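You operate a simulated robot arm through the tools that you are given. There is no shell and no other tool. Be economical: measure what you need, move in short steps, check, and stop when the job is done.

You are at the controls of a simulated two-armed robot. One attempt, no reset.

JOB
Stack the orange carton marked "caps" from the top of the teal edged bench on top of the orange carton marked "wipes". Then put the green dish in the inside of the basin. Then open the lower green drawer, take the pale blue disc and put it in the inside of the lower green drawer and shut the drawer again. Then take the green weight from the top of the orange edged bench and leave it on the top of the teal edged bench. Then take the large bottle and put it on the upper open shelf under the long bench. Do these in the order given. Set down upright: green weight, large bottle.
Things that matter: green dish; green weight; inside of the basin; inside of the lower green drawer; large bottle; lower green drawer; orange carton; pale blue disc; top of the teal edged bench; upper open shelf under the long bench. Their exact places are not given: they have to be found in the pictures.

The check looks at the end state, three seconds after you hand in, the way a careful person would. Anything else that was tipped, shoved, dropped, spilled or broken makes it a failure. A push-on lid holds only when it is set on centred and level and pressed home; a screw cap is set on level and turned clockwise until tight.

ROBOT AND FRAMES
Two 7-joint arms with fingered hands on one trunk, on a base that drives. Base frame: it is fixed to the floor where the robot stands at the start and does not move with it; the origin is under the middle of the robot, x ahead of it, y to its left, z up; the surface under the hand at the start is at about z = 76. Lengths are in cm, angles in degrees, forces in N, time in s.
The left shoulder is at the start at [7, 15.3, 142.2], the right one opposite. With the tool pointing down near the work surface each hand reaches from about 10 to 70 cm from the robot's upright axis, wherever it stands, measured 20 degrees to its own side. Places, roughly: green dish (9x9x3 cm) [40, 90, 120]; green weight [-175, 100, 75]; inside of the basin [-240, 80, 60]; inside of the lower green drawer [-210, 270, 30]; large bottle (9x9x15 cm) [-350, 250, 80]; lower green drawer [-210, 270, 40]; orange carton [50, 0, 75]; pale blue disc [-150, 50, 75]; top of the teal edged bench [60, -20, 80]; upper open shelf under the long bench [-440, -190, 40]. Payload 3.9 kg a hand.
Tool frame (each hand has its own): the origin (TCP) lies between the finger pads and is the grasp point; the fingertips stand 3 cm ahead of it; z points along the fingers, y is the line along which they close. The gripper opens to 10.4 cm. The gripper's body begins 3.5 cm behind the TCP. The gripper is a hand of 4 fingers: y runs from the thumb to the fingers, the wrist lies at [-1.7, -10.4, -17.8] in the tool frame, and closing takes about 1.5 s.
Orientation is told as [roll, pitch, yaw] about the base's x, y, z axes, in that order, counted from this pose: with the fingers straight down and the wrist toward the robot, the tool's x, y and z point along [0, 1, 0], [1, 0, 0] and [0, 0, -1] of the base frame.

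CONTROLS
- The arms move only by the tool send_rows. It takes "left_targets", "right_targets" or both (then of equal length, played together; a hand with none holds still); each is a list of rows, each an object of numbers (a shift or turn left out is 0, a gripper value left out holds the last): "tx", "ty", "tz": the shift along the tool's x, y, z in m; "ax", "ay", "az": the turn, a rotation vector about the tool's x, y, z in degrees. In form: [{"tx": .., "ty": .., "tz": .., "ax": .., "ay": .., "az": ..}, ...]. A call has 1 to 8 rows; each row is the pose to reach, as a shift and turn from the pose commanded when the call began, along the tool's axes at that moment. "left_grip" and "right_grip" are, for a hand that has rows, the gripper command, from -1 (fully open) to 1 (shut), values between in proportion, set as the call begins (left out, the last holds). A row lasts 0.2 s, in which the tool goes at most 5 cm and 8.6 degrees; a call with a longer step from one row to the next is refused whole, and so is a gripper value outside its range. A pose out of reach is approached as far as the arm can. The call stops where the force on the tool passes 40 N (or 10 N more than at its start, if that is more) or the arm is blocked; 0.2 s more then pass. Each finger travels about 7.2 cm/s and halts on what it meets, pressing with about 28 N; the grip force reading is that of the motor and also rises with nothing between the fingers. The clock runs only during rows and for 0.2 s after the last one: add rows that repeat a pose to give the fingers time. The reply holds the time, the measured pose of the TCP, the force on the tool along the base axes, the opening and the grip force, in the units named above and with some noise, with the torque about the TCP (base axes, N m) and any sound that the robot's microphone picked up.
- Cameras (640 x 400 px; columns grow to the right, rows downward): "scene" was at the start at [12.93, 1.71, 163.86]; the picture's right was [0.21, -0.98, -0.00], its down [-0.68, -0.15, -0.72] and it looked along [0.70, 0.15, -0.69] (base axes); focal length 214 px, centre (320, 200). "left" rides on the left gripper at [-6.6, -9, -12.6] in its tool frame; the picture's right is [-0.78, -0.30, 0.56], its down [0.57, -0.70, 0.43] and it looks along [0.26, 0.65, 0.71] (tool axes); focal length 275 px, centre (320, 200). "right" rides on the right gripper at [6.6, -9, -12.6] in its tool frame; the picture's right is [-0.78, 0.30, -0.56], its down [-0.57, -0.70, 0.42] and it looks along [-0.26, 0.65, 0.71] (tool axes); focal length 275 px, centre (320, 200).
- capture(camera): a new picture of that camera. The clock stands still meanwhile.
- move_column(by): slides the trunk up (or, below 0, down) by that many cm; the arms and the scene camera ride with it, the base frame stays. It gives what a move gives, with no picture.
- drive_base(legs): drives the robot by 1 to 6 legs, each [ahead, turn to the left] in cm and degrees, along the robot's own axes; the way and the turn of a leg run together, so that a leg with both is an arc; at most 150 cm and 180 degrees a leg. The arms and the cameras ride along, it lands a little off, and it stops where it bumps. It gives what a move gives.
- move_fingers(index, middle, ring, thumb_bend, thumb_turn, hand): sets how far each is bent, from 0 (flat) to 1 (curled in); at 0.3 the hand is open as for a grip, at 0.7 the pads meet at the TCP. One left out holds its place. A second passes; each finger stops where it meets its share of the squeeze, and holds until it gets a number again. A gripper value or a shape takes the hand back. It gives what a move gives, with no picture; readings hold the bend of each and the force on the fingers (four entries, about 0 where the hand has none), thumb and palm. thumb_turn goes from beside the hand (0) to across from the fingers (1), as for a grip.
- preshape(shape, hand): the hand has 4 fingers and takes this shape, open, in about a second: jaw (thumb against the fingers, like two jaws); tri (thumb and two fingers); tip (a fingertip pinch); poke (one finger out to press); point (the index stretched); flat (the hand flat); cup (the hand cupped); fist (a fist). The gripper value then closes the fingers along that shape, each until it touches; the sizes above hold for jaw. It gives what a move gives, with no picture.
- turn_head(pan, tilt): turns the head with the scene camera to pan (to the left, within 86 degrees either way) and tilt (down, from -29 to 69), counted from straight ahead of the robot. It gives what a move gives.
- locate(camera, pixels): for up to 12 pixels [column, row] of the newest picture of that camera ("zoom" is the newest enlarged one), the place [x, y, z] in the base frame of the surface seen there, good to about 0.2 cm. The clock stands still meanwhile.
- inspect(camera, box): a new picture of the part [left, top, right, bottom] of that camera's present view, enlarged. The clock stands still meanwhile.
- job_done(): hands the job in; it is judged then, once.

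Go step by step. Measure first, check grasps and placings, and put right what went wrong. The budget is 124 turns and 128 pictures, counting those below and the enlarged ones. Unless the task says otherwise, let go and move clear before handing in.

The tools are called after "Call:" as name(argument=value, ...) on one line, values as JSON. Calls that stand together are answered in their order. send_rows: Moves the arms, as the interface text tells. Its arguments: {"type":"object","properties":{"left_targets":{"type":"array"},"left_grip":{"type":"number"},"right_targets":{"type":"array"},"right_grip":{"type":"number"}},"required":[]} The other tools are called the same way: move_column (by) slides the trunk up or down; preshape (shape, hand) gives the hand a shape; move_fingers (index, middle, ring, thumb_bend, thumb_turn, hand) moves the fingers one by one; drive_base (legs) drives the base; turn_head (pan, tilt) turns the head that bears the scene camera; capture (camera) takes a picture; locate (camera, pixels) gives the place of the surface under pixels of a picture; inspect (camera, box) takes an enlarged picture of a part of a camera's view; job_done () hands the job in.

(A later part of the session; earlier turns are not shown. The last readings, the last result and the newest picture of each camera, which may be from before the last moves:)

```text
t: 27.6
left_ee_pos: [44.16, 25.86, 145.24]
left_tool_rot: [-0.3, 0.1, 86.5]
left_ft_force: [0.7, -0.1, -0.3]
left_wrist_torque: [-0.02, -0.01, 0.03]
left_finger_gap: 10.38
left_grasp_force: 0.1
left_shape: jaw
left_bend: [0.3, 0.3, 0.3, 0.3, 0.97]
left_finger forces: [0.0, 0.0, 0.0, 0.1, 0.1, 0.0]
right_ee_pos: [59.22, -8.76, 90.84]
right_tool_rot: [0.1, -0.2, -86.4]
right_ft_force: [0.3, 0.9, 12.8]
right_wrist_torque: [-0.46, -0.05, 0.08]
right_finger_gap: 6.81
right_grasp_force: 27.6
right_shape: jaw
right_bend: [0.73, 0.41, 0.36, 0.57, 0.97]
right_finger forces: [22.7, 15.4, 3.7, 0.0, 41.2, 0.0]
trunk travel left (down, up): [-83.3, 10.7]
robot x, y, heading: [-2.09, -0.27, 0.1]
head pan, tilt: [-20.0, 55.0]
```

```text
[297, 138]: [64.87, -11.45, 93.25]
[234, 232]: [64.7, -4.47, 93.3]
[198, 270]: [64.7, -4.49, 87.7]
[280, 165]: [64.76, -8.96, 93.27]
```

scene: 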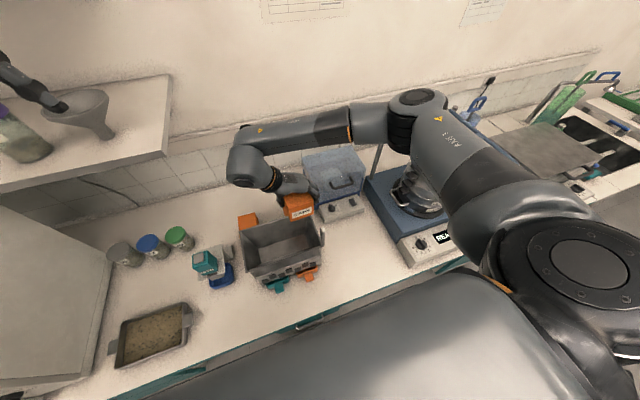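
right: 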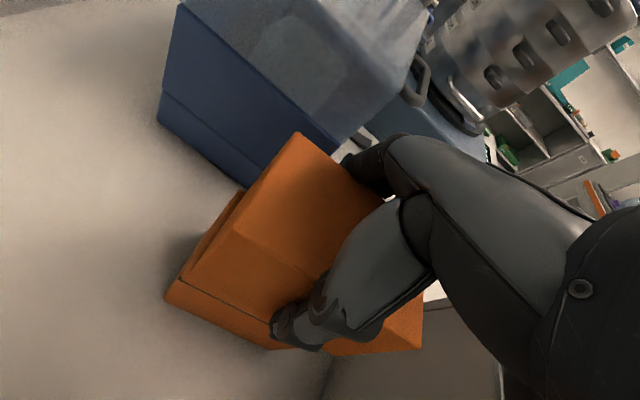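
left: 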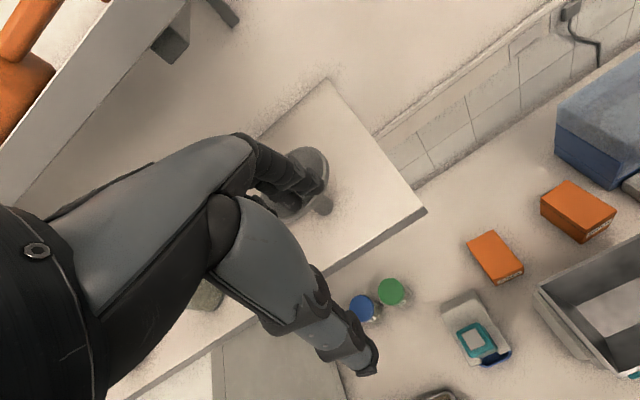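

The carton rests squarely (12.8 N contact, top z 93.3, centred within 0.3 cm). I open and rise.

Call:
send_rows(right_targets=[{}, {}, {}, {}, {}], right_grip=-1)

Call:
move_column(by=10)

Call:
capture(camera="right")

```text
t: 28.8
left_ee_pos: [44.13, 25.85, 145.05]
left_tool_rot: [-0.3, 0.1, 86.5]
left_ft_force: [-0.1, 0.2, 0.1]
left_wrist_torque: [-0.05, 0.03, 0.0]
left_finger_gap: 10.38
left_grasp_force: 0.1
left_shape: jaw
left_bend: [0.3, 0.3, 0.3, 0.3, 0.97]
left_finger forces: [0.0, 0.0, 0.1, 0.0, 0.0, 0.0]
right_ee_pos: [59.24, -8.59, 90.82]
right_tool_rot: [0.1, 0.1, -86.4]
right_ft_force: [2.1, 2.8, 16.1]
right_wrist_torque: [0.0, -0.09, -0.01]
right_finger_gap: 10.39
right_grasp_force: 0.1
right_shape: jaw
right_bend: [0.28, 0.3, 0.3, 0.29, 0.97]
right_finger forces: [7.4, 0.0, 0.1, 0.0, 11.1, 0.1]
trunk travel left (down, up): [-83.3, 10.7]
robot x, y, heading: [-2.04, -0.26, -0.1]
head pan, tilt: [-20.0, 55.0]
```

```text
t: 30.1
left_ee_pos: [44.44, 25.78, 155.05]
left_tool_rot: [-0.2, 0.2, 86.5]
left_ft_force: [-1.0, 0.1, 0.8]
left_wrist_torque: [-0.03, 0.01, -0.02]
left_finger_gap: 10.37
left_grasp_force: 0.0
left_shape: jaw
left_bend: [0.3, 0.3, 0.3, 0.3, 0.97]
left_finger forces: [0.1, 0.0, 0.1, 0.0, 0.1, 0.0]
right_ee_pos: [59.27, -8.67, 100.66]
right_tool_rot: [-0.1, 0.0, -86.5]
right_ft_force: [0.5, 0.0, -1.2]
right_wrist_torque: [0.03, 0.02, 0.01]
right_finger_gap: 10.39
right_grasp_force: 0.0
right_shape: jaw
right_bend: [0.28, 0.3, 0.3, 0.29, 0.97]
right_finger forces: [5.1, 0.0, 0.0, 0.1, 5.2, 0.0]
trunk travel left (down, up): [-93.3, 0.7]
robot x, y, heading: [-2.15, -0.18, 0.0]
head pan, tilt: [-20.0, 55.0]
```

```text
102 pictures are left
```

right: 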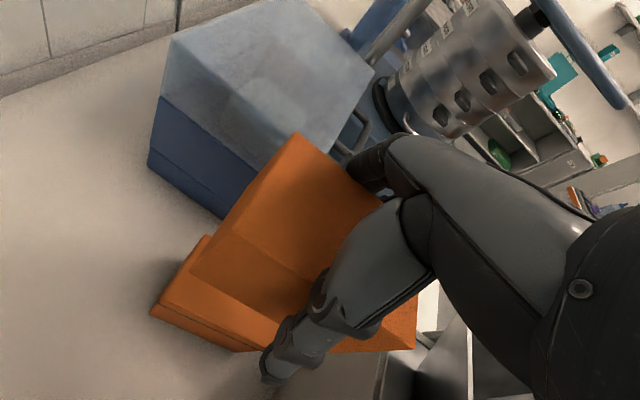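

The carton seems to have risen with the hand (index and thumb still read 5 N). I check its height.

Call:
locate(camera="right", pixels=[[297, 138], [234, 232], [198, 270], [270, 340], [205, 240], [155, 310]])

Call:
inspect(camera="scene", box=[220, 120, 360, 240])

```text
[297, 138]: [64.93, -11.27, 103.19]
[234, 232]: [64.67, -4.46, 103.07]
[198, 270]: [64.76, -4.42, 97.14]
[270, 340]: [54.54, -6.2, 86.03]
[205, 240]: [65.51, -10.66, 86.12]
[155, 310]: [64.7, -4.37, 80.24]
```

```text
3.33 times, centred on (290, 180) of scene
```

zoom: 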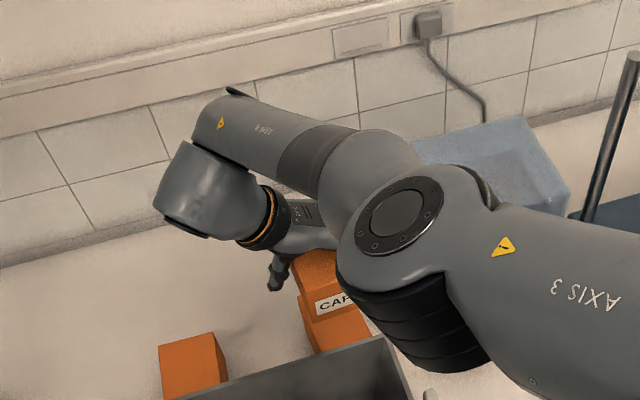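

It did hang on the index and thumb. I lower it back 9.9 cm, then straighten index and thumb further to free it.

Call:
move_column(by=-9.9)

Call:
move_fingers(hand="right", index=0.1, middle=0.15, ring=0.15, thumb_bend=0.1)

Call:
capture(camera="right")

Call:
locate(camera="right", pixels=[[297, 138], [234, 232], [198, 270], [280, 165]])

```text
t: 31.4
left_ee_pos: [44.23, 25.76, 145.19]
left_tool_rot: [-0.2, 0.2, 86.4]
left_ft_force: [0.5, -0.2, -0.4]
left_wrist_torque: [-0.04, 0.03, -0.01]
left_finger_gap: 10.36
left_grasp_force: 0.0
left_shape: jaw
left_bend: [0.3, 0.3, 0.3, 0.3, 0.97]
left_finger forces: [0.0, 0.0, 0.0, 0.1, 0.1, 0.0]
right_ee_pos: [59.21, -8.66, 90.81]
right_tool_rot: [0.1, 0.0, -86.5]
right_ft_force: [1.1, 0.0, 6.7]
right_wrist_torque: [0.01, -0.07, -0.02]
right_finger_gap: 10.39
right_grasp_force: 0.0
right_shape: jaw
right_bend: [0.28, 0.3, 0.3, 0.29, 0.97]
right_finger forces: [7.0, 0.0, 0.1, 0.1, 7.1, 0.1]
trunk travel left (down, up): [-83.4, 10.6]
robot x, y, heading: [-1.94, 0.58, 0.2]
head pan, tilt: [-20.0, 55.0]
```

```text
t: 32.5
left_ee_pos: [44.47, 25.77, 145.16]
left_tool_rot: [-0.1, 0.1, 86.4]
left_ft_force: [-0.3, 0.4, 0.1]
left_wrist_torque: [-0.01, 0.0, 0.01]
left_finger_gap: 10.37
left_grasp_force: 0.1
left_shape: jaw
left_bend: [0.3, 0.3, 0.3, 0.3, 0.97]
left_finger forces: [0.0, 0.0, 0.1, 0.0, 0.0, 0.0]
right_ee_pos: [59.26, -8.72, 90.76]
right_tool_rot: [-0.2, 0.1, -86.5]
right_ft_force: [-0.2, -0.1, 1.2]
right_wrist_torque: [0.06, 0.01, -0.02]
right_finger_gap: 14.54
right_grasp_force: 0.7
right_shape: fingers
right_bend: [0.1, 0.15, 0.15, 0.1, 0.97]
right_finger forces: [0.1, 0.0, 0.0, 0.0, 0.8, 0.0]
trunk travel left (down, up): [-83.4, 10.6]
robot x, y, heading: [-2.09, -0.04, 0.1]
head pan, tilt: [-20.0, 55.0]
```

```text
100 pictures are left
```

right: 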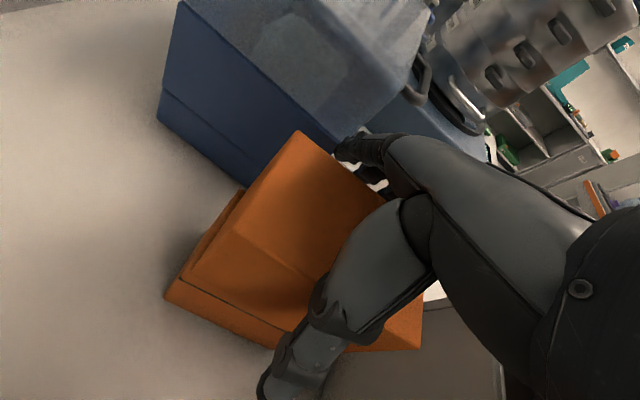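

```text
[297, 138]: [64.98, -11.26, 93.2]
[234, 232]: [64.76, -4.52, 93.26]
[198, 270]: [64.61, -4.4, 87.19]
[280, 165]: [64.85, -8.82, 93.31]
```

Freed, thumb barely touching (0.8 N). I centre the hand 0.7 cm toward +y, rise 3 cm and check.

Call:
move_fingers(hand="right", index=0.05, thumb_bend=0.0)

Call:
move_column(by=3)

Call:
capture(camera="right")

Call:
locate(camera="right", pixels=[[290, 145], [224, 238], [280, 165], [260, 210]])

```text
t: 33.5
left_ee_pos: [44.43, 25.76, 145.22]
left_tool_rot: [-0.2, 0.1, 86.5]
left_ft_force: [0.3, -0.3, -0.1]
left_wrist_torque: [-0.05, -0.03, 0.01]
left_finger_gap: 10.36
left_grasp_force: 0.0
left_shape: jaw
left_bend: [0.3, 0.3, 0.3, 0.3, 0.97]
left_finger forces: [0.0, 0.0, 0.1, 0.0, 0.0, 0.0]
right_ee_pos: [59.27, -8.66, 90.8]
right_tool_rot: [-0.1, 0.1, -86.3]
right_ft_force: [0.0, 0.1, 0.0]
right_wrist_torque: [0.07, -0.03, 0.01]
right_finger_gap: 15.41
right_grasp_force: 0.8
right_shape: fingers
right_bend: [0.05, 0.15, 0.15, 0.0, 0.97]
right_finger forces: [0.4, 0.0, 0.0, 0.0, 0.7, 0.1]
trunk travel left (down, up): [-83.4, 10.6]
robot x, y, heading: [-1.9, 0.13, 0.3]
head pan, tilt: [-20.0, 55.0]
```

```text
t: 34.2
left_ee_pos: [44.34, 25.81, 148.25]
left_tool_rot: [-0.2, 0.1, 86.6]
left_ft_force: [0.4, -0.2, -0.3]
left_wrist_torque: [-0.03, -0.01, -0.01]
left_finger_gap: 10.41
left_grasp_force: 0.1
left_shape: jaw
left_bend: [0.3, 0.3, 0.3, 0.3, 0.97]
left_finger forces: [0.0, 0.0, 0.1, 0.1, 0.0, 0.1]
right_ee_pos: [59.36, -8.77, 93.74]
right_tool_rot: [-0.1, -0.1, -86.5]
right_ft_force: [0.1, 1.0, 0.6]
right_wrist_torque: [-0.05, 0.0, 0.03]
right_finger_gap: 15.41
right_grasp_force: 0.1
right_shape: fingers
right_bend: [0.05, 0.15, 0.15, 0.0, 0.97]
right_finger forces: [0.3, 0.0, 0.0, 0.1, 0.0, 0.0]
trunk travel left (down, up): [-86.4, 7.6]
robot x, y, heading: [-1.93, 0.06, 0.3]
head pan, tilt: [-20.0, 55.0]
```

```text
99 pictures are left
```

right: 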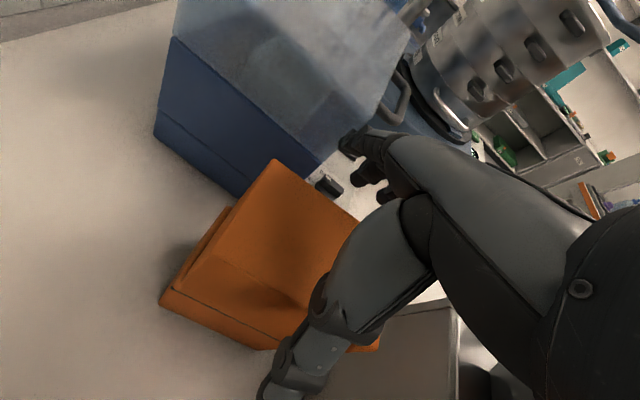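

```text
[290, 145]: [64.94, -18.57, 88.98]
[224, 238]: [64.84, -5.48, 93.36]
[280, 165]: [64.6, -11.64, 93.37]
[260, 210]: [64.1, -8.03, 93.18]
```

Released: carton stays at z 93.3. I raise the trunk and hand well clear, re-form the jaw, and look left for the green dish.

Call:
move_column(by=7.5)

Call:
send_rows(right_targets=[{"tz": -0.04}, {"tz": -0.08}, {"tz": -0.12}, {"tz": -0.15}, {"tz": -0.15, "tx": -0.04}, {"tz": -0.15, "tx": -0.08}, {"tz": -0.18, "tx": -0.11}, {"tz": -0.2, "tx": -0.12}])

Call:
preshape(hand="right", shape="jaw")

Call:
turn_head(pan=70, tilt=35)

Call:
capture(camera="scene")

```text
t: 35.3
left_ee_pos: [44.45, 25.79, 155.72]
left_tool_rot: [-0.2, 0.1, 86.5]
left_ft_force: [0.1, 0.2, -0.3]
left_wrist_torque: [-0.02, 0.05, -0.02]
left_finger_gap: 10.37
left_grasp_force: 0.1
left_shape: jaw
left_bend: [0.3, 0.3, 0.3, 0.3, 0.97]
left_finger forces: [0.1, 0.0, 0.1, 0.1, 0.1, 0.0]
right_ee_pos: [59.44, -8.69, 101.27]
right_tool_rot: [-0.2, 0.1, -86.5]
right_ft_force: [1.2, 0.1, 0.8]
right_wrist_torque: [0.0, 0.02, -0.02]
right_finger_gap: 15.4
right_grasp_force: 0.0
right_shape: fingers
right_bend: [0.05, 0.15, 0.15, 0.0, 0.97]
right_finger forces: [0.0, 0.0, 0.0, 0.0, 0.1, 0.0]
trunk travel left (down, up): [-93.9, 0.1]
robot x, y, heading: [-1.96, -0.11, -0.0]
head pan, tilt: [-20.0, 55.0]
```

```text
t: 37.1
left_ee_pos: [44.45, 25.78, 155.71]
left_tool_rot: [-0.3, 0.0, 86.4]
left_ft_force: [0.8, -0.2, 0.1]
left_wrist_torque: [0.02, 0.01, -0.01]
left_finger_gap: 10.38
left_grasp_force: 0.0
left_shape: jaw
left_bend: [0.3, 0.3, 0.3, 0.3, 0.97]
left_finger forces: [0.0, 0.0, 0.1, 0.1, 0.1, 0.1]
right_ee_pos: [47.22, -9.44, 121.11]
right_tool_rot: [0.0, 0.0, -86.5]
right_ft_force: [-0.4, 0.3, 1.0]
right_wrist_torque: [-0.01, 0.02, -0.02]
right_finger_gap: 15.43
right_grasp_force: 0.1
right_shape: fingers
right_bend: [0.05, 0.15, 0.15, 0.0, 0.97]
right_finger forces: [0.0, 0.1, 0.0, 0.0, 0.0, 0.0]
trunk travel left (down, up): [-93.9, 0.1]
robot x, y, heading: [-2.04, 0.31, 0.4]
head pan, tilt: [-20.0, 55.0]
```

```text
t: 38.0
left_ee_pos: [44.51, 25.7, 155.64]
left_tool_rot: [-0.2, 0.1, 86.5]
left_ft_force: [0.5, -0.1, 0.5]
left_wrist_torque: [-0.04, 0.0, 0.01]
left_finger_gap: 10.36
left_grasp_force: 0.1
left_shape: jaw
left_bend: [0.3, 0.3, 0.3, 0.3, 0.97]
left_finger forces: [0.0, 0.0, 0.1, 0.0, 0.0, 0.0]
right_ee_pos: [47.48, -9.37, 121.09]
right_tool_rot: [0.0, 0.0, -86.6]
right_ft_force: [-0.6, 0.0, -0.1]
right_wrist_torque: [0.02, 0.03, -0.01]
right_finger_gap: 10.41
right_grasp_force: 0.1
right_shape: jaw
right_bend: [0.3, 0.3, 0.3, 0.3, 0.97]
right_finger forces: [0.1, 0.0, 0.0, 0.0, 0.1, 0.0]
trunk travel left (down, up): [-93.9, 0.1]
robot x, y, heading: [-2.0, -0.21, 0.2]
head pan, tilt: [-20.0, 55.0]
```

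```text
t: 39.7
left_ee_pos: [44.36, 25.76, 155.63]
left_tool_rot: [-0.2, 0.1, 86.5]
left_ft_force: [0.5, 0.7, 0.1]
left_wrist_torque: [0.02, 0.02, 0.01]
left_finger_gap: 10.37
left_grasp_force: 0.0
left_shape: jaw
left_bend: [0.3, 0.3, 0.3, 0.3, 0.97]
left_finger forces: [0.1, 0.0, 0.1, 0.1, 0.0, 0.0]
right_ee_pos: [47.37, -9.3, 121.13]
right_tool_rot: [-0.1, 0.0, -86.5]
right_ft_force: [0.6, -0.8, 1.0]
right_wrist_torque: [-0.03, -0.02, 0.01]
right_finger_gap: 10.4
right_grasp_force: 0.0
right_shape: jaw
right_bend: [0.3, 0.3, 0.3, 0.3, 0.97]
right_finger forces: [0.0, 0.0, 0.0, 0.0, 0.0, 0.0]
trunk travel left (down, up): [-93.9, 0.1]
robot x, y, heading: [-2.18, -0.06, 0.2]
head pan, tilt: [70.0, 35.0]
```

```text
98 pictures are left
```

scene: 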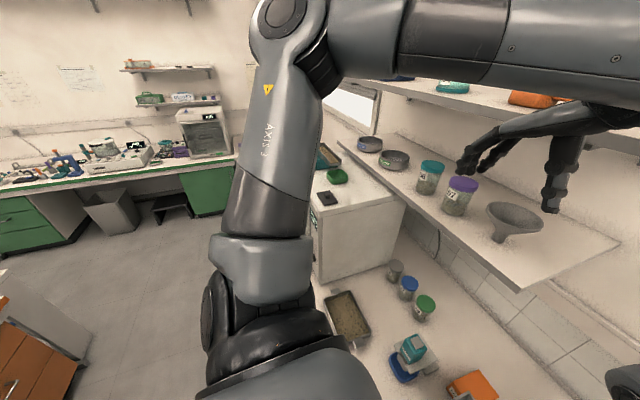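

A green dish shows at (338,175) on the cabinet. I locate it and surroundings and zoom in.

Call:
locate(camera="scene", pixels=[[338, 175], [330, 200], [322, 225], [395, 195], [325, 150], [345, 115], [345, 285], [140, 165], [30, 220], [105, 215], [40, 320], [5, 295]])

Call:
inspect(camera="scene", box=[300, 130, 420, 220])

Call:
inspect(camera="scene", box=[0, 40, 250, 240])

```text
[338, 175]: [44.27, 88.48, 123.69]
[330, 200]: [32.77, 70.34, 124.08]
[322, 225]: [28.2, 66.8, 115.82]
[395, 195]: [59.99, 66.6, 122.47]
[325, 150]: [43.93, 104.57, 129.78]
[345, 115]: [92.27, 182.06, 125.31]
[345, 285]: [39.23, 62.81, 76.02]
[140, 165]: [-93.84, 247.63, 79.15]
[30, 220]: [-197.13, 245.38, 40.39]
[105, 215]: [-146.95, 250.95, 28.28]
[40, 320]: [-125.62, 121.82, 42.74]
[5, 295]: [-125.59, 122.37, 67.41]
```

```text
4.44 times, centred on (360, 175) of scene
```

zoom: 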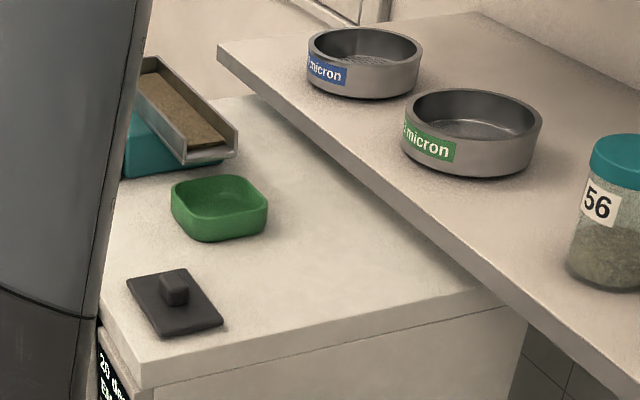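

```text
2.00 times, centred on (125, 140) of scene
```

zoom: 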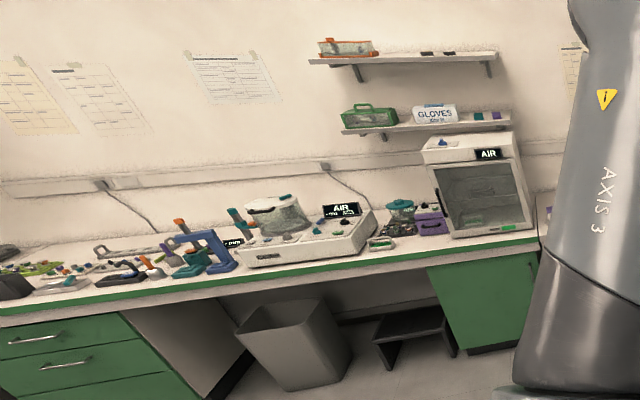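

The green dish is at about (44, 88.5), on the cabinet top (z 122.4). I return both hands to yaw 0 and high, then back off and drive along the aisle to face it.

Call:
send_rows(left_targets=[{"az": 8.3}, {"az": 16.6}, {"az": 24.9}, {"az": 33.2}, {"az": 41.5}, {"az": 49.8}, {"az": 58.1}, {"az": 66.4}], right_targets=[{"tz": -0.03, "az": -8.3}, {"tz": -0.06, "az": -16.6}, {"tz": -0.09, "az": -24.9}, {"tz": -0.12, "az": -33.2}, {"tz": -0.15, "az": -41.5}, {"tz": -0.18, "ty": 0.02, "az": -49.8}, {"tz": -0.21, "ty": 0.04, "az": -58.1}, {"tz": -0.24, "ty": 0.06, "az": -66.4}])

Call:
send_rows(left_targets=[{"az": 8.3}, {"az": 16.6}, {"az": 20.1}, {"az": 20.1}], right_targets=[{"az": -8.3}, {"az": -16.6}, {"az": -20.1}, {"az": -20.1}])

Call:
drive_base(legs=[[-25, 0], [0, 90], [78, 0], [0, -90]])

Call:
turn_head(pan=20, tilt=35)

Call:
capture(camera="scene")

```text
t: 41.5
left_ee_pos: [44.25, 25.65, 155.73]
left_tool_rot: [-0.1, -0.2, 19.9]
left_ft_force: [-0.4, -0.6, 0.2]
left_wrist_torque: [0.03, 0.03, 0.02]
left_finger_gap: 10.4
left_grasp_force: 0.0
left_shape: jaw
left_bend: [0.3, 0.3, 0.3, 0.3, 0.97]
left_finger forces: [0.0, 0.0, 0.0, 0.0, 0.1, 0.1]
right_ee_pos: [47.76, -15.44, 145.32]
right_tool_rot: [-0.1, 0.0, -20.1]
right_ft_force: [0.0, 1.1, 0.5]
right_wrist_torque: [0.01, -0.03, -0.02]
right_finger_gap: 10.41
right_grasp_force: 0.1
right_shape: jaw
right_bend: [0.3, 0.3, 0.3, 0.3, 0.97]
right_finger forces: [0.1, 0.0, 0.0, 0.0, 0.1, 0.0]
trunk travel left (down, up): [-93.9, 0.1]
robot x, y, heading: [-2.24, 0.22, -0.1]
head pan, tilt: [70.0, 35.0]
```

```text
t: 42.5
left_ee_pos: [44.36, 25.75, 155.81]
left_tool_rot: [-0.2, -0.2, -0.1]
left_ft_force: [-0.3, 0.4, 0.5]
left_wrist_torque: [0.0, -0.02, 0.0]
left_finger_gap: 10.37
left_grasp_force: 0.0
left_shape: jaw
left_bend: [0.3, 0.3, 0.3, 0.3, 0.97]
left_finger forces: [0.0, 0.0, 0.0, 0.1, 0.1, 0.1]
right_ee_pos: [47.81, -15.32, 145.16]
right_tool_rot: [0.0, 0.1, 0.2]
right_ft_force: [0.0, 0.1, 0.3]
right_wrist_torque: [-0.03, -0.01, 0.01]
right_finger_gap: 10.4
right_grasp_force: 0.1
right_shape: jaw
right_bend: [0.3, 0.3, 0.3, 0.3, 0.97]
right_finger forces: [0.1, 0.0, 0.1, 0.0, 0.0, 0.1]
trunk travel left (down, up): [-93.9, 0.1]
robot x, y, heading: [-1.9, 0.06, 0.1]
head pan, tilt: [70.0, 35.0]
```

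```text
t: 55.8
left_ee_pos: [16.43, 105.91, 155.69]
left_tool_rot: [-0.1, -0.2, 2.4]
left_ft_force: [-0.4, 0.2, -0.6]
left_wrist_torque: [0.02, 0.04, 0.02]
left_finger_gap: 10.36
left_grasp_force: 0.1
left_shape: jaw
left_bend: [0.3, 0.3, 0.3, 0.3, 0.97]
left_finger forces: [0.0, 0.0, 0.1, 0.0, 0.1, 0.1]
right_ee_pos: [21.5, 65.02, 145.26]
right_tool_rot: [0.0, 0.1, 2.3]
right_ft_force: [0.0, -1.0, 0.5]
right_wrist_torque: [0.02, 0.02, 0.0]
right_finger_gap: 10.4
right_grasp_force: 0.1
right_shape: jaw
right_bend: [0.3, 0.3, 0.3, 0.3, 0.97]
right_finger forces: [0.1, 0.0, 0.1, 0.0, 0.1, 0.1]
trunk travel left (down, up): [-93.9, 0.1]
robot x, y, heading: [-28.93, 78.02, 2.4]
head pan, tilt: [70.0, 35.0]
```

```text
t: 57.0
left_ee_pos: [16.42, 105.89, 155.82]
left_tool_rot: [-0.1, -0.2, 2.3]
left_ft_force: [0.4, -0.8, 0.2]
left_wrist_torque: [0.01, 0.01, 0.0]
left_finger_gap: 10.37
left_grasp_force: 0.1
left_shape: jaw
left_bend: [0.3, 0.3, 0.3, 0.3, 0.97]
left_finger forces: [0.0, 0.1, 0.0, 0.0, 0.0, 0.1]
right_ee_pos: [21.46, 64.78, 145.24]
right_tool_rot: [-0.1, 0.2, 2.4]
right_ft_force: [-0.7, 0.4, 0.1]
right_wrist_torque: [0.03, -0.01, -0.02]
right_finger_gap: 10.4
right_grasp_force: 0.0
right_shape: jaw
right_bend: [0.3, 0.3, 0.3, 0.3, 0.97]
right_finger forces: [0.1, 0.0, 0.0, 0.0, 0.1, 0.0]
trunk travel left (down, up): [-93.9, 0.1]
robot x, y, heading: [-29.0, 78.31, 2.5]
head pan, tilt: [20.0, 35.0]
```

```text
95 pictures are left
```

scene: 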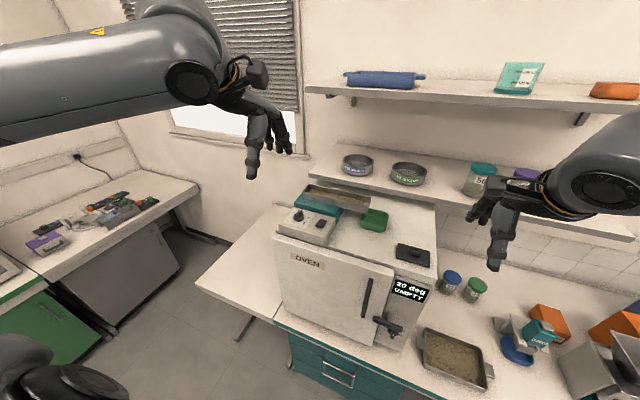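

Now facing the oven; dish at (375,220). I drive 22 cm closer, with hands high, and take precise measures.

Call:
drive_base(legs=[[22, 0]])

Call:
turn_head(pan=5, tilt=45)

Call:
capture(camera="scene")

Call:
capture(camera="left")

```text
t: 58.6
left_ee_pos: [37.8, 106.67, 155.94]
left_tool_rot: [-0.1, -0.5, 2.1]
left_ft_force: [-0.5, 0.3, 0.4]
left_wrist_torque: [-0.01, -0.05, -0.01]
left_finger_gap: 10.37
left_grasp_force: 0.1
left_shape: jaw
left_bend: [0.3, 0.3, 0.3, 0.3, 0.97]
left_finger forces: [0.0, 0.0, 0.1, 0.0, 0.1, 0.0]
right_ee_pos: [42.73, 65.54, 145.44]
right_tool_rot: [0.0, -0.2, 2.3]
right_ft_force: [0.3, -0.6, 0.5]
right_wrist_torque: [-0.02, -0.05, 0.01]
right_finger_gap: 10.38
right_grasp_force: 0.1
right_shape: jaw
right_bend: [0.3, 0.3, 0.3, 0.3, 0.97]
right_finger forces: [0.0, 0.0, 0.0, 0.0, 0.1, 0.1]
trunk travel left (down, up): [-93.9, 0.1]
robot x, y, heading: [-6.86, 79.39, 2.2]
head pan, tilt: [20.0, 35.0]
```

```text
t: 59.4
left_ee_pos: [38.2, 106.54, 155.78]
left_tool_rot: [-0.1, -0.2, 2.0]
left_ft_force: [-0.1, -0.1, -0.1]
left_wrist_torque: [0.0, 0.0, 0.01]
left_finger_gap: 10.37
left_grasp_force: 0.0
left_shape: jaw
left_bend: [0.3, 0.3, 0.3, 0.3, 0.97]
left_finger forces: [0.0, 0.0, 0.0, 0.0, 0.0, 0.1]
right_ee_pos: [43.19, 65.56, 145.42]
right_tool_rot: [0.1, -0.1, 2.2]
right_ft_force: [-0.3, 0.2, 0.0]
right_wrist_torque: [0.0, 0.0, -0.01]
right_finger_gap: 10.39
right_grasp_force: 0.0
right_shape: jaw
right_bend: [0.3, 0.3, 0.3, 0.3, 0.97]
right_finger forces: [0.0, 0.1, 0.0, 0.1, 0.0, 0.0]
trunk travel left (down, up): [-93.9, 0.1]
robot x, y, heading: [-7.03, 79.16, 2.2]
head pan, tilt: [5.0, 45.0]
```

```text
94 pictures are left
```

scene: 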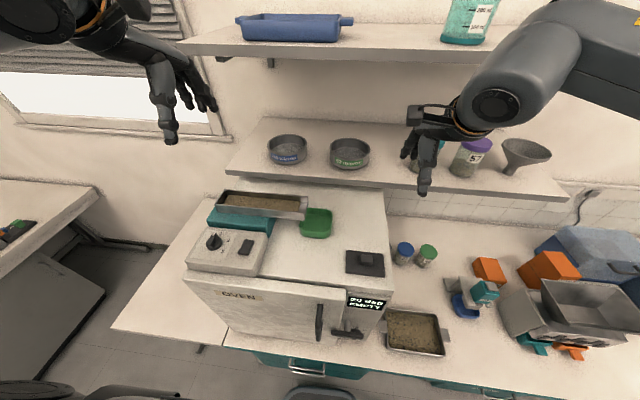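

```text
93 pictures are left
```

left: 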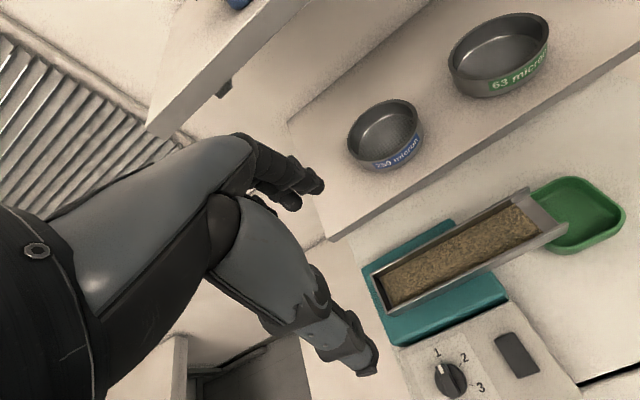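

The vibratory feeder's trough overhangs the dish's left edge (pixel (545,220) in left). I measure dish rim and trough end.

Call:
locate(camera="left", pixels=[[600, 178], [622, 215], [612, 235], [576, 253], [530, 185], [590, 225], [527, 192], [566, 222], [545, 245], [555, 205], [520, 240], [560, 180]])

Call:
inspect(camera="left", box=[480, 140, 640, 280])

Call:
inspect(camera="scene", box=[190, 170, 410, 290])

```text
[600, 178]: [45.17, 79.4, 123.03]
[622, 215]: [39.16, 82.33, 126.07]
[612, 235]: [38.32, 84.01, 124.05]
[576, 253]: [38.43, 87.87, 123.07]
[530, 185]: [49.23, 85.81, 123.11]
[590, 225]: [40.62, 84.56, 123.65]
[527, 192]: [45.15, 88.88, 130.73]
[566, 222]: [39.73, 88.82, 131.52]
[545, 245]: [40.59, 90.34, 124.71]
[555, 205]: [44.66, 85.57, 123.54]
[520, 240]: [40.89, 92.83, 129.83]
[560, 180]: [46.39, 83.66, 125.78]
```

```text
2.86 times, centred on (560, 210) of left
```

zoom: 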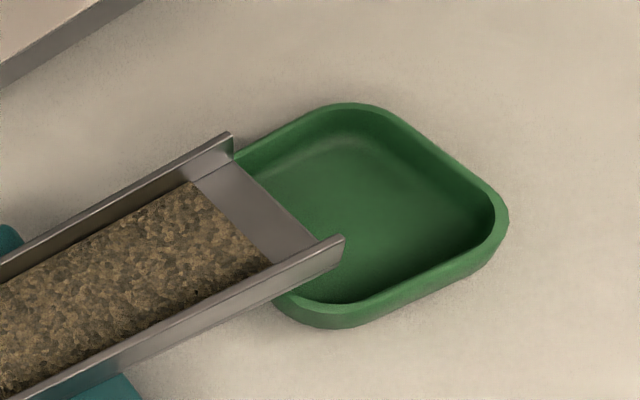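

```text
2.91 times, centred on (300, 230) of scene
```

zoom: 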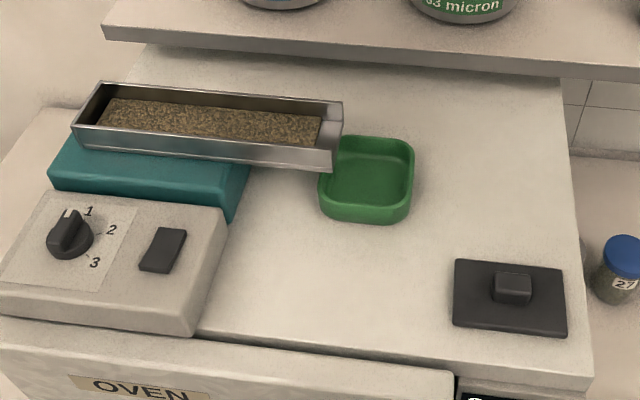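

The dish spans x 38.5–47.5, y 81.7–91, rim z 126; the trough end overhangs to y 88.8. I will pinch its right wall with the left hand (tip shape, wrist to -y), slide it clear, then lift. First move the right arm away and bring the left over.

Call:
preshape(hand="left", shape="tip")

Call:
send_rows(right_targets=[{"tx": -0.03}, {"tx": -0.06}, {"tx": -0.1}, {"tx": -0.14}, {"tx": -0.18}, {"tx": -0.22, "ty": -0.02}, {"tx": -0.25, "ty": -0.04}, {"tx": -0.25, "ty": -0.04}], left_targets=[{"az": -8.3}, {"az": -16.6}, {"tx": -0.02, "az": -24.9}, {"tx": -0.06, "ty": 0.01, "az": -33.2}, {"tx": -0.1, "ty": 0.02, "az": -41.5}, {"tx": -0.14, "ty": 0.03, "az": -49.8}, {"tx": -0.18, "ty": 0.04, "az": -58.1}, {"tx": -0.22, "ty": 0.055, "az": -66.4}])

Call:
send_rows(left_targets=[{"az": -8.3}, {"az": -16.6}, {"az": -21.6}, {"az": -21.6}])

Call:
capture(camera="scene")

Call:
capture(camera="left")

```text
t: 60.3
left_ee_pos: [38.57, 106.57, 155.68]
left_tool_rot: [-0.1, -0.2, 2.0]
left_ft_force: [0.9, 0.8, 0.0]
left_wrist_torque: [0.0, 0.04, 0.01]
left_finger_gap: 10.36
left_grasp_force: 0.0
left_shape: tip
left_bend: [0.3, 0.98, 0.99, 0.3, 0.97]
left_finger forces: [0.1, 0.0, 0.0, 0.0, 0.1, 0.0]
right_ee_pos: [43.6, 65.6, 145.25]
right_tool_rot: [0.0, 0.0, 2.2]
right_ft_force: [0.3, 0.1, 0.7]
right_wrist_torque: [0.0, 0.0, -0.02]
right_finger_gap: 10.41
right_grasp_force: 0.1
right_shape: jaw
right_bend: [0.3, 0.3, 0.3, 0.3, 0.97]
right_finger forces: [0.1, 0.1, 0.0, 0.0, 0.0, 0.1]
trunk travel left (down, up): [-93.9, 0.1]
robot x, y, heading: [-6.93, 79.42, 2.1]
head pan, tilt: [5.0, 45.0]
```

```text
t: 62.1
left_ee_pos: [36.52, 96.03, 155.07]
left_tool_rot: [-0.1, -0.4, 68.5]
left_ft_force: [0.7, -1.0, 1.5]
left_wrist_torque: [0.08, -0.01, 0.03]
left_finger_gap: 10.4
left_grasp_force: 0.0
left_shape: tip
left_bend: [0.31, 0.98, 0.99, 0.3, 0.97]
left_finger forces: [0.1, 0.1, 0.0, 0.1, 0.0, 0.0]
left hand out of reach, approached as far as the arm can: row 6, 7, 8
right_ee_pos: [40.13, 39.32, 143.96]
right_tool_rot: [0.2, 1.4, 1.6]
right_ft_force: [1.7, 2.7, 10.7]
right_wrist_torque: [-0.29, 0.18, 0.0]
right_finger_gap: 10.42
right_grasp_force: 0.1
right_shape: jaw
right_bend: [0.3, 0.3, 0.3, 0.3, 0.97]
right_finger forces: [0.0, 0.0, 0.0, 0.0, 0.1, 0.0]
right hand out of reach, approached as far as the arm can: row 7
trunk travel left (down, up): [-93.9, 0.1]
robot x, y, heading: [-7.22, 79.22, 2.2]
head pan, tilt: [5.0, 45.0]
```

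```text
t: 63.1
left_ee_pos: [34.63, 100.95, 153.24]
left_tool_rot: [-0.3, 0.3, 90.2]
left_ft_force: [-0.3, -1.1, -0.8]
left_wrist_torque: [-0.03, 0.01, 0.0]
left_finger_gap: 10.42
left_grasp_force: 0.2
left_shape: tip
left_bend: [0.31, 0.98, 0.99, 0.3, 0.97]
left_finger forces: [0.1, 0.1, 0.1, 0.0, 0.0, 0.0]
left hand out of reach, approached as far as the arm can: row 1, 2, 3, 4
right_ee_pos: [40.43, 40.61, 145.18]
right_tool_rot: [0.0, 0.0, 2.1]
right_ft_force: [0.2, -0.5, 0.3]
right_wrist_torque: [-0.02, -0.01, 0.0]
right_finger_gap: 10.41
right_grasp_force: 0.2
right_shape: jaw
right_bend: [0.3, 0.3, 0.3, 0.3, 0.97]
right_finger forces: [0.1, 0.1, 0.0, 0.1, 0.0, 0.0]
trunk travel left (down, up): [-93.9, 0.1]
robot x, y, heading: [-7.16, 79.21, 2.3]
head pan, tilt: [5.0, 45.0]
```

```text
90 pictures are left
```

scene: 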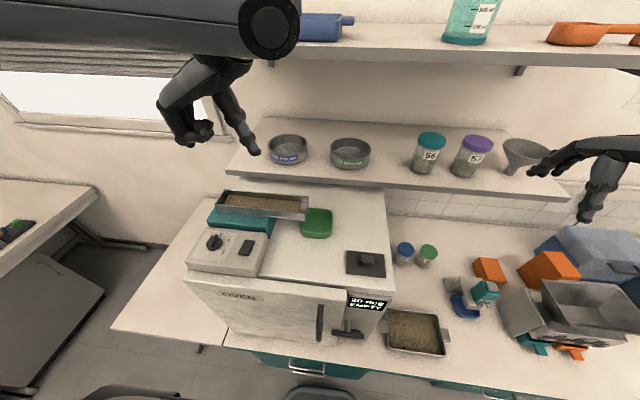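

```text
89 pictures are left
```

left: 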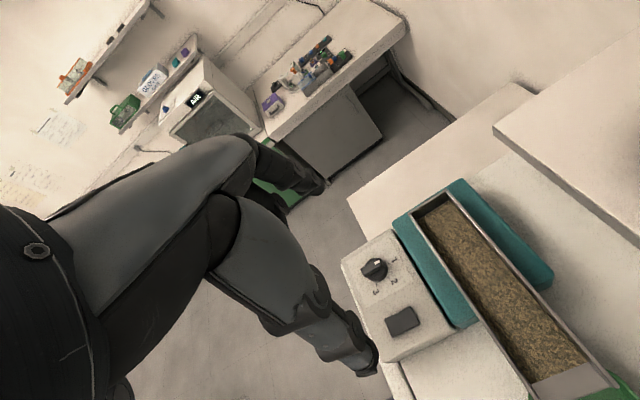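

The left arm can't cross inward from here; I shift the robot about 18 cm to the right so the dish lies on the left arm's side.

Call:
drive_base(legs=[[-25, 0], [0, -90], [18, 0], [0, 88], [25, 0]])

Call:
send_rows(left_targets=[{}])

```text
t: 75.0
left_ee_pos: [34.69, 80.44, 153.41]
left_tool_rot: [-0.6, 0.2, 88.3]
left_ft_force: [-0.1, 0.3, 0.0]
left_wrist_torque: [0.0, -0.03, -0.02]
left_finger_gap: 10.37
left_grasp_force: 0.0
left_shape: tip
left_bend: [0.31, 0.98, 0.99, 0.3, 0.97]
left_finger forces: [0.0, 0.1, 0.0, 0.0, 0.1, 0.0]
right_ee_pos: [38.58, 20.21, 145.41]
right_tool_rot: [0.0, -0.2, 0.4]
right_ft_force: [-0.5, 0.4, 0.8]
right_wrist_torque: [0.02, -0.02, 0.0]
right_finger_gap: 10.39
right_grasp_force: 0.1
right_shape: jaw
right_bend: [0.3, 0.3, 0.3, 0.3, 0.97]
right_finger forces: [0.0, 0.0, 0.0, 0.0, 0.0, 0.0]
trunk travel left (down, up): [-93.9, 0.1]
robot x, y, heading: [-6.93, 60.49, 0.2]
head pan, tilt: [5.0, 45.0]
```

```text
t: 75.4
left_ee_pos: [35.63, 80.48, 153.16]
left_tool_rot: [-0.2, 0.3, 88.2]
left_ft_force: [-0.7, -0.3, -0.5]
left_wrist_torque: [0.02, 0.0, 0.0]
left_finger_gap: 10.37
left_grasp_force: 0.1
left_shape: tip
left_bend: [0.31, 0.98, 0.99, 0.3, 0.97]
left_finger forces: [0.0, 0.1, 0.1, 0.0, 0.0, 0.1]
right_ee_pos: [39.57, 20.16, 145.04]
right_tool_rot: [-0.1, 0.2, 0.4]
right_ft_force: [-0.3, -0.4, -0.7]
right_wrist_torque: [0.02, 0.0, 0.02]
right_finger_gap: 10.41
right_grasp_force: 0.1
right_shape: jaw
right_bend: [0.3, 0.3, 0.3, 0.3, 0.97]
right_finger forces: [0.0, 0.1, 0.0, 0.0, 0.1, 0.0]
trunk travel left (down, up): [-93.9, 0.1]
robot x, y, heading: [-7.02, 60.26, 0.2]
head pan, tilt: [5.0, 45.0]
```

Now the dish is on the left side. I bring the left hand above the dish's right wall at z≈138.

Call:
send_rows(left_targets=[{"tx": -0.03, "ty": 0.005}, {"tx": -0.06, "ty": 0.01}, {"tx": -0.079, "ty": 0.015, "tz": 0.03}, {"tx": -0.079, "ty": 0.015, "tz": 0.07}, {"tx": -0.079, "ty": 0.015, "tz": 0.11}, {"tx": -0.079, "ty": 0.015, "tz": 0.15}, {"tx": -0.079, "ty": 0.015, "tz": 0.15}], left_grip=-0.2)

Call:
capture(camera="left")

Call:
inspect(camera="scene", box=[180, 100, 460, 300])

```text
t: 77.0
left_ee_pos: [41.56, 83.61, 138.79]
left_tool_rot: [-0.4, 0.1, 88.2]
left_ft_force: [0.0, 0.3, -0.7]
left_wrist_torque: [-0.02, -0.01, 0.02]
left_finger_gap: 6.25
left_grasp_force: 0.0
left_shape: tip
left_bend: [0.73, 0.98, 0.99, 0.63, 0.99]
left_finger forces: [0.0, 0.0, 0.1, 0.1, 0.1, 0.1]
left hand out of reach, approached as far as the arm can: row 1, 2, 3, 4, 5, 6, 7
right_ee_pos: [39.18, 20.21, 145.21]
right_tool_rot: [0.0, -0.1, 0.4]
right_ft_force: [-0.5, 0.2, 0.2]
right_wrist_torque: [0.01, 0.0, -0.01]
right_finger_gap: 10.42
right_grasp_force: 0.1
right_shape: jaw
right_bend: [0.3, 0.3, 0.3, 0.3, 0.97]
right_finger forces: [0.0, 0.1, 0.0, 0.0, 0.1, 0.0]
trunk travel left (down, up): [-93.9, 0.1]
robot x, y, heading: [-6.76, 60.42, 0.2]
head pan, tilt: [5.0, 45.0]
```

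```text
88 pictures are left
```

left: 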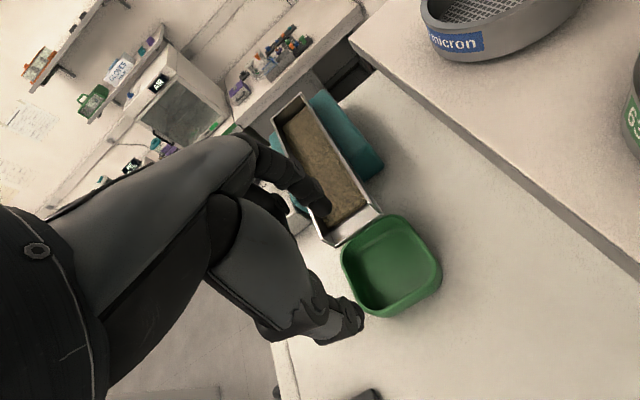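

```text
2.00 times, centred on (320, 200) of scene
```

zoom: 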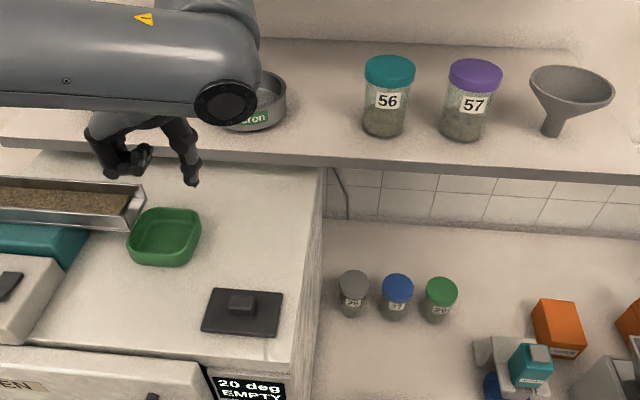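

The hand is near enough (x 41.6). I measure the dish's right wall, the finger tips, and the forearm's clearance to the sieve.

Call:
locate(camera="left", pixels=[[432, 285], [408, 302], [375, 313], [437, 262], [400, 270], [345, 255], [400, 218], [325, 235], [382, 207], [358, 315], [315, 190]])

Call:
locate(camera="zoom", pixels=[[225, 100], [150, 90], [235, 50], [190, 175], [115, 165], [262, 100], [200, 20]])

Call:
inspect(camera="left", box=[260, 170, 480, 350])

```text
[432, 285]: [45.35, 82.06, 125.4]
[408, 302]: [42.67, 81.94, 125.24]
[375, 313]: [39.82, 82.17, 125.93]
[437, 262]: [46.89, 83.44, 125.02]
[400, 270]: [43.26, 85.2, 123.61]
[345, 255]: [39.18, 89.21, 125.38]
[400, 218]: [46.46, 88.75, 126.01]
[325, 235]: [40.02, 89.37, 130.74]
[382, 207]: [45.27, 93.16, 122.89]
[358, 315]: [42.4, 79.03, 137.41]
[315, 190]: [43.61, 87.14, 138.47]
```

```text
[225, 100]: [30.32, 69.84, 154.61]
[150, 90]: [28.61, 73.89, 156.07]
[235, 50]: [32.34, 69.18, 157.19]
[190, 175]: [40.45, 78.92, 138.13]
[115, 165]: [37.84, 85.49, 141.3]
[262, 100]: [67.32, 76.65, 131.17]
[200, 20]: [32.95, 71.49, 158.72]
```

```text
2.22 times, centred on (370, 260) of left
```

zoom: 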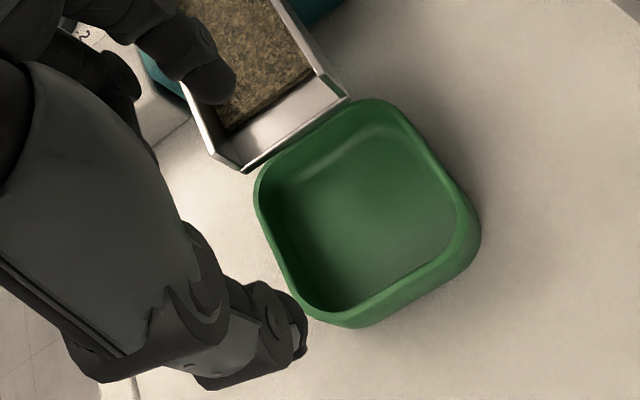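

Dish right wall at y≈81.9, rim z 126, floor 123.6; index at y 87, thumb at y 79. I shift 1.7 cm to -y to straddle the wall and lower to z≈128.

Call:
send_rows(left_targets=[{"ty": -0.017}, {"ty": -0.017, "tz": 0.04}, {"ty": -0.017, "tz": 0.08}, {"ty": -0.017, "tz": 0.1}, {"ty": -0.017, "tx": -0.012, "tz": 0.105}, {"ty": -0.017, "tx": -0.012, "tz": 0.105}])

Call:
capture(camera="left")

Call:
inspect(camera="scene", box=[200, 140, 340, 260])

```text
t: 78.4
left_ee_pos: [39.47, 84.95, 130.72]
left_tool_rot: [-0.8, 0.1, 87.9]
left_ft_force: [0.4, -13.2, 18.5]
left_wrist_torque: [0.51, -0.2, -0.09]
left_finger_gap: 5.19
left_grasp_force: 0.0
left_shape: tip
left_bend: [0.74, 0.98, 0.99, 0.63, 0.99]
left_finger forces: [23.3, 0.0, 0.1, 0.0, 0.0, 0.0]
left hand out of reach, approached as far as the arm can: row 1, 2, 3, 4, 5, 6
right_ee_pos: [38.93, 19.68, 145.09]
right_tool_rot: [0.2, -0.1, 0.3]
right_ft_force: [-0.2, 0.3, 0.2]
right_wrist_torque: [0.01, 0.0, -0.02]
right_finger_gap: 10.39
right_grasp_force: 0.1
right_shape: jaw
right_bend: [0.3, 0.3, 0.3, 0.3, 0.97]
right_finger forces: [0.0, 0.0, 0.0, 0.0, 0.0, 0.0]
trunk travel left (down, up): [-93.9, 0.1]
robot x, y, heading: [-6.69, 60.33, 0.3]
head pan, tilt: [5.0, 45.0]
```

```text
85 pictures are left
```

left: 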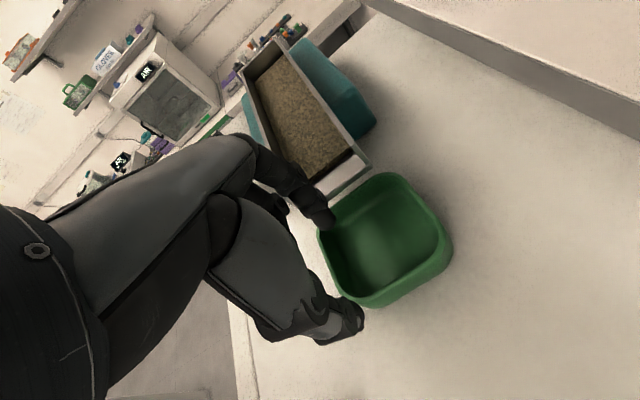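

```text
3.33 times, centred on (270, 200) of scene
```

zoom: 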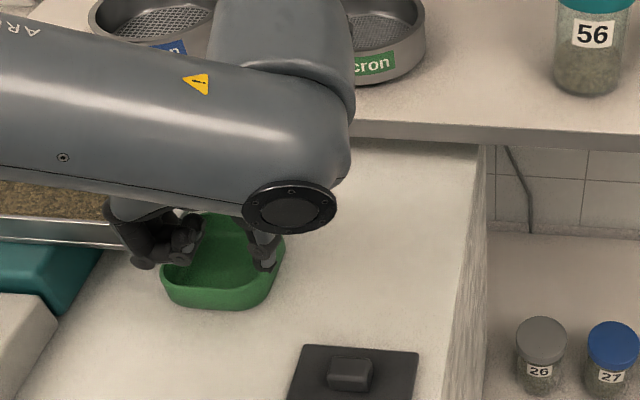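

The arm drifted (out of reach) and the index now presses at (40,88) near the trough with 23 N. I lift straight up to get clear before anything else.

Call:
send_rows(left_targets=[{"tz": -0.02}, {"tz": -0.04}, {"tz": -0.07}, {"tz": -0.1}, {"tz": -0.1}])

Call:
capture(camera="left")

```text
t: 79.6
left_ee_pos: [39.87, 85.16, 140.39]
left_tool_rot: [-0.1, 0.2, 88.2]
left_ft_force: [0.2, -0.3, -0.6]
left_wrist_torque: [0.02, 0.01, 0.02]
left_finger_gap: 6.23
left_grasp_force: 0.2
left_shape: tip
left_bend: [0.73, 0.98, 0.99, 0.63, 0.99]
left_finger forces: [0.0, 0.0, 0.0, 0.0, 0.0, 0.0]
right_ee_pos: [39.28, 20.3, 145.1]
right_tool_rot: [-0.1, 0.1, 0.4]
right_ft_force: [0.3, 0.2, 0.2]
right_wrist_torque: [0.0, 0.03, -0.03]
right_finger_gap: 10.37
right_grasp_force: 0.1
right_shape: jaw
right_bend: [0.3, 0.3, 0.3, 0.3, 0.97]
right_finger forces: [0.0, 0.0, 0.0, 0.0, 0.0, 0.0]
trunk travel left (down, up): [-93.9, 0.1]
robot x, y, heading: [-6.66, 60.5, 0.1]
head pan, tilt: [5.0, 45.0]
```

```text
83 pictures are left
```

left: 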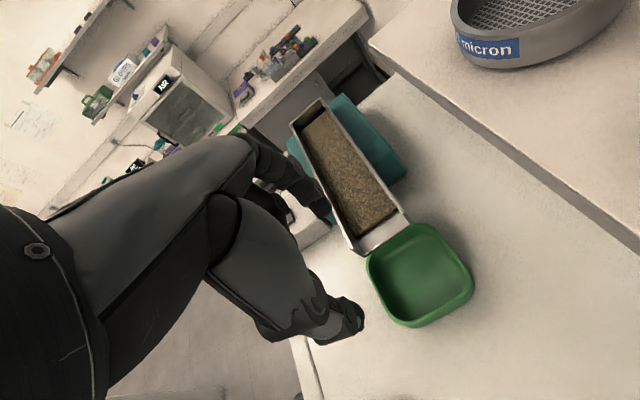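

Clear. I check the feeder hasn't moved, then back the base 12 cm so the arm is more extended.

Call:
locate(camera="left", pixels=[[352, 250], [407, 218], [322, 98], [370, 275], [468, 280], [430, 226], [405, 322], [290, 122]])

Call:
drive_base(legs=[[-12, 0]])

Call:
send_rows(left_targets=[{"tx": -0.03, "ty": -0.01}, {"tx": -0.06, "ty": -0.02}, {"tx": -0.09, "ty": -0.03}, {"tx": -0.12, "ty": -0.031}, {"tx": -0.15, "ty": -0.031}, {"tx": -0.155, "ty": -0.031}, {"tx": -0.155, "ty": -0.031}])

```text
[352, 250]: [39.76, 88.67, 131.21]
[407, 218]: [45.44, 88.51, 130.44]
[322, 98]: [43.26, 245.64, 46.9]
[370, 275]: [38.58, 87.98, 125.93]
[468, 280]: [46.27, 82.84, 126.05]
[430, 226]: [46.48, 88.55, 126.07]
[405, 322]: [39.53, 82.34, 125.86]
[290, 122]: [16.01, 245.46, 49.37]
```

```text
t: 80.9
left_ee_pos: [28.97, 85.0, 140.08]
left_tool_rot: [0.1, 0.3, 88.3]
left_ft_force: [0.4, -0.3, -0.4]
left_wrist_torque: [0.0, 0.02, 0.01]
left_finger_gap: 6.24
left_grasp_force: 0.1
left_shape: tip
left_bend: [0.73, 0.98, 0.99, 0.63, 0.99]
left_finger forces: [0.0, 0.1, 0.0, 0.0, 0.0, 0.0]
right_ee_pos: [28.64, 20.08, 144.88]
right_tool_rot: [0.0, 0.4, 0.5]
right_ft_force: [1.0, 0.3, 0.8]
right_wrist_torque: [-0.03, 0.01, 0.0]
right_finger_gap: 10.43
right_grasp_force: 0.1
right_shape: jaw
right_bend: [0.3, 0.3, 0.3, 0.3, 0.97]
right_finger forces: [0.0, 0.0, 0.0, 0.0, 0.0, 0.0]
trunk travel left (down, up): [-93.9, 0.1]
robot x, y, heading: [-18.38, 60.0, 0.6]
head pan, tilt: [5.0, 45.0]
```

```text
t: 82.5
left_ee_pos: [34.93, 88.09, 141.9]
left_tool_rot: [-0.4, 0.1, 88.3]
left_ft_force: [-0.7, -0.4, -0.1]
left_wrist_torque: [0.03, -0.01, -0.02]
left_finger_gap: 6.25
left_grasp_force: 0.1
left_shape: tip
left_bend: [0.73, 0.98, 0.99, 0.63, 0.99]
left_finger forces: [0.0, 0.0, 0.0, 0.0, 0.1, 0.0]
left hand out of reach, approached as far as the arm can: row 2, 3, 4, 5, 6, 7
right_ee_pos: [27.34, 20.2, 145.09]
right_tool_rot: [0.0, 0.0, 0.4]
right_ft_force: [-0.2, 0.8, 0.1]
right_wrist_torque: [0.04, 0.0, -0.02]
right_finger_gap: 10.39
right_grasp_force: 0.0
right_shape: jaw
right_bend: [0.3, 0.3, 0.3, 0.3, 0.97]
right_finger forces: [0.0, 0.0, 0.0, 0.0, 0.0, 0.0]
trunk travel left (down, up): [-93.9, 0.1]
robot x, y, heading: [-18.57, 60.18, 0.5]
head pan, tilt: [5.0, 45.0]
```

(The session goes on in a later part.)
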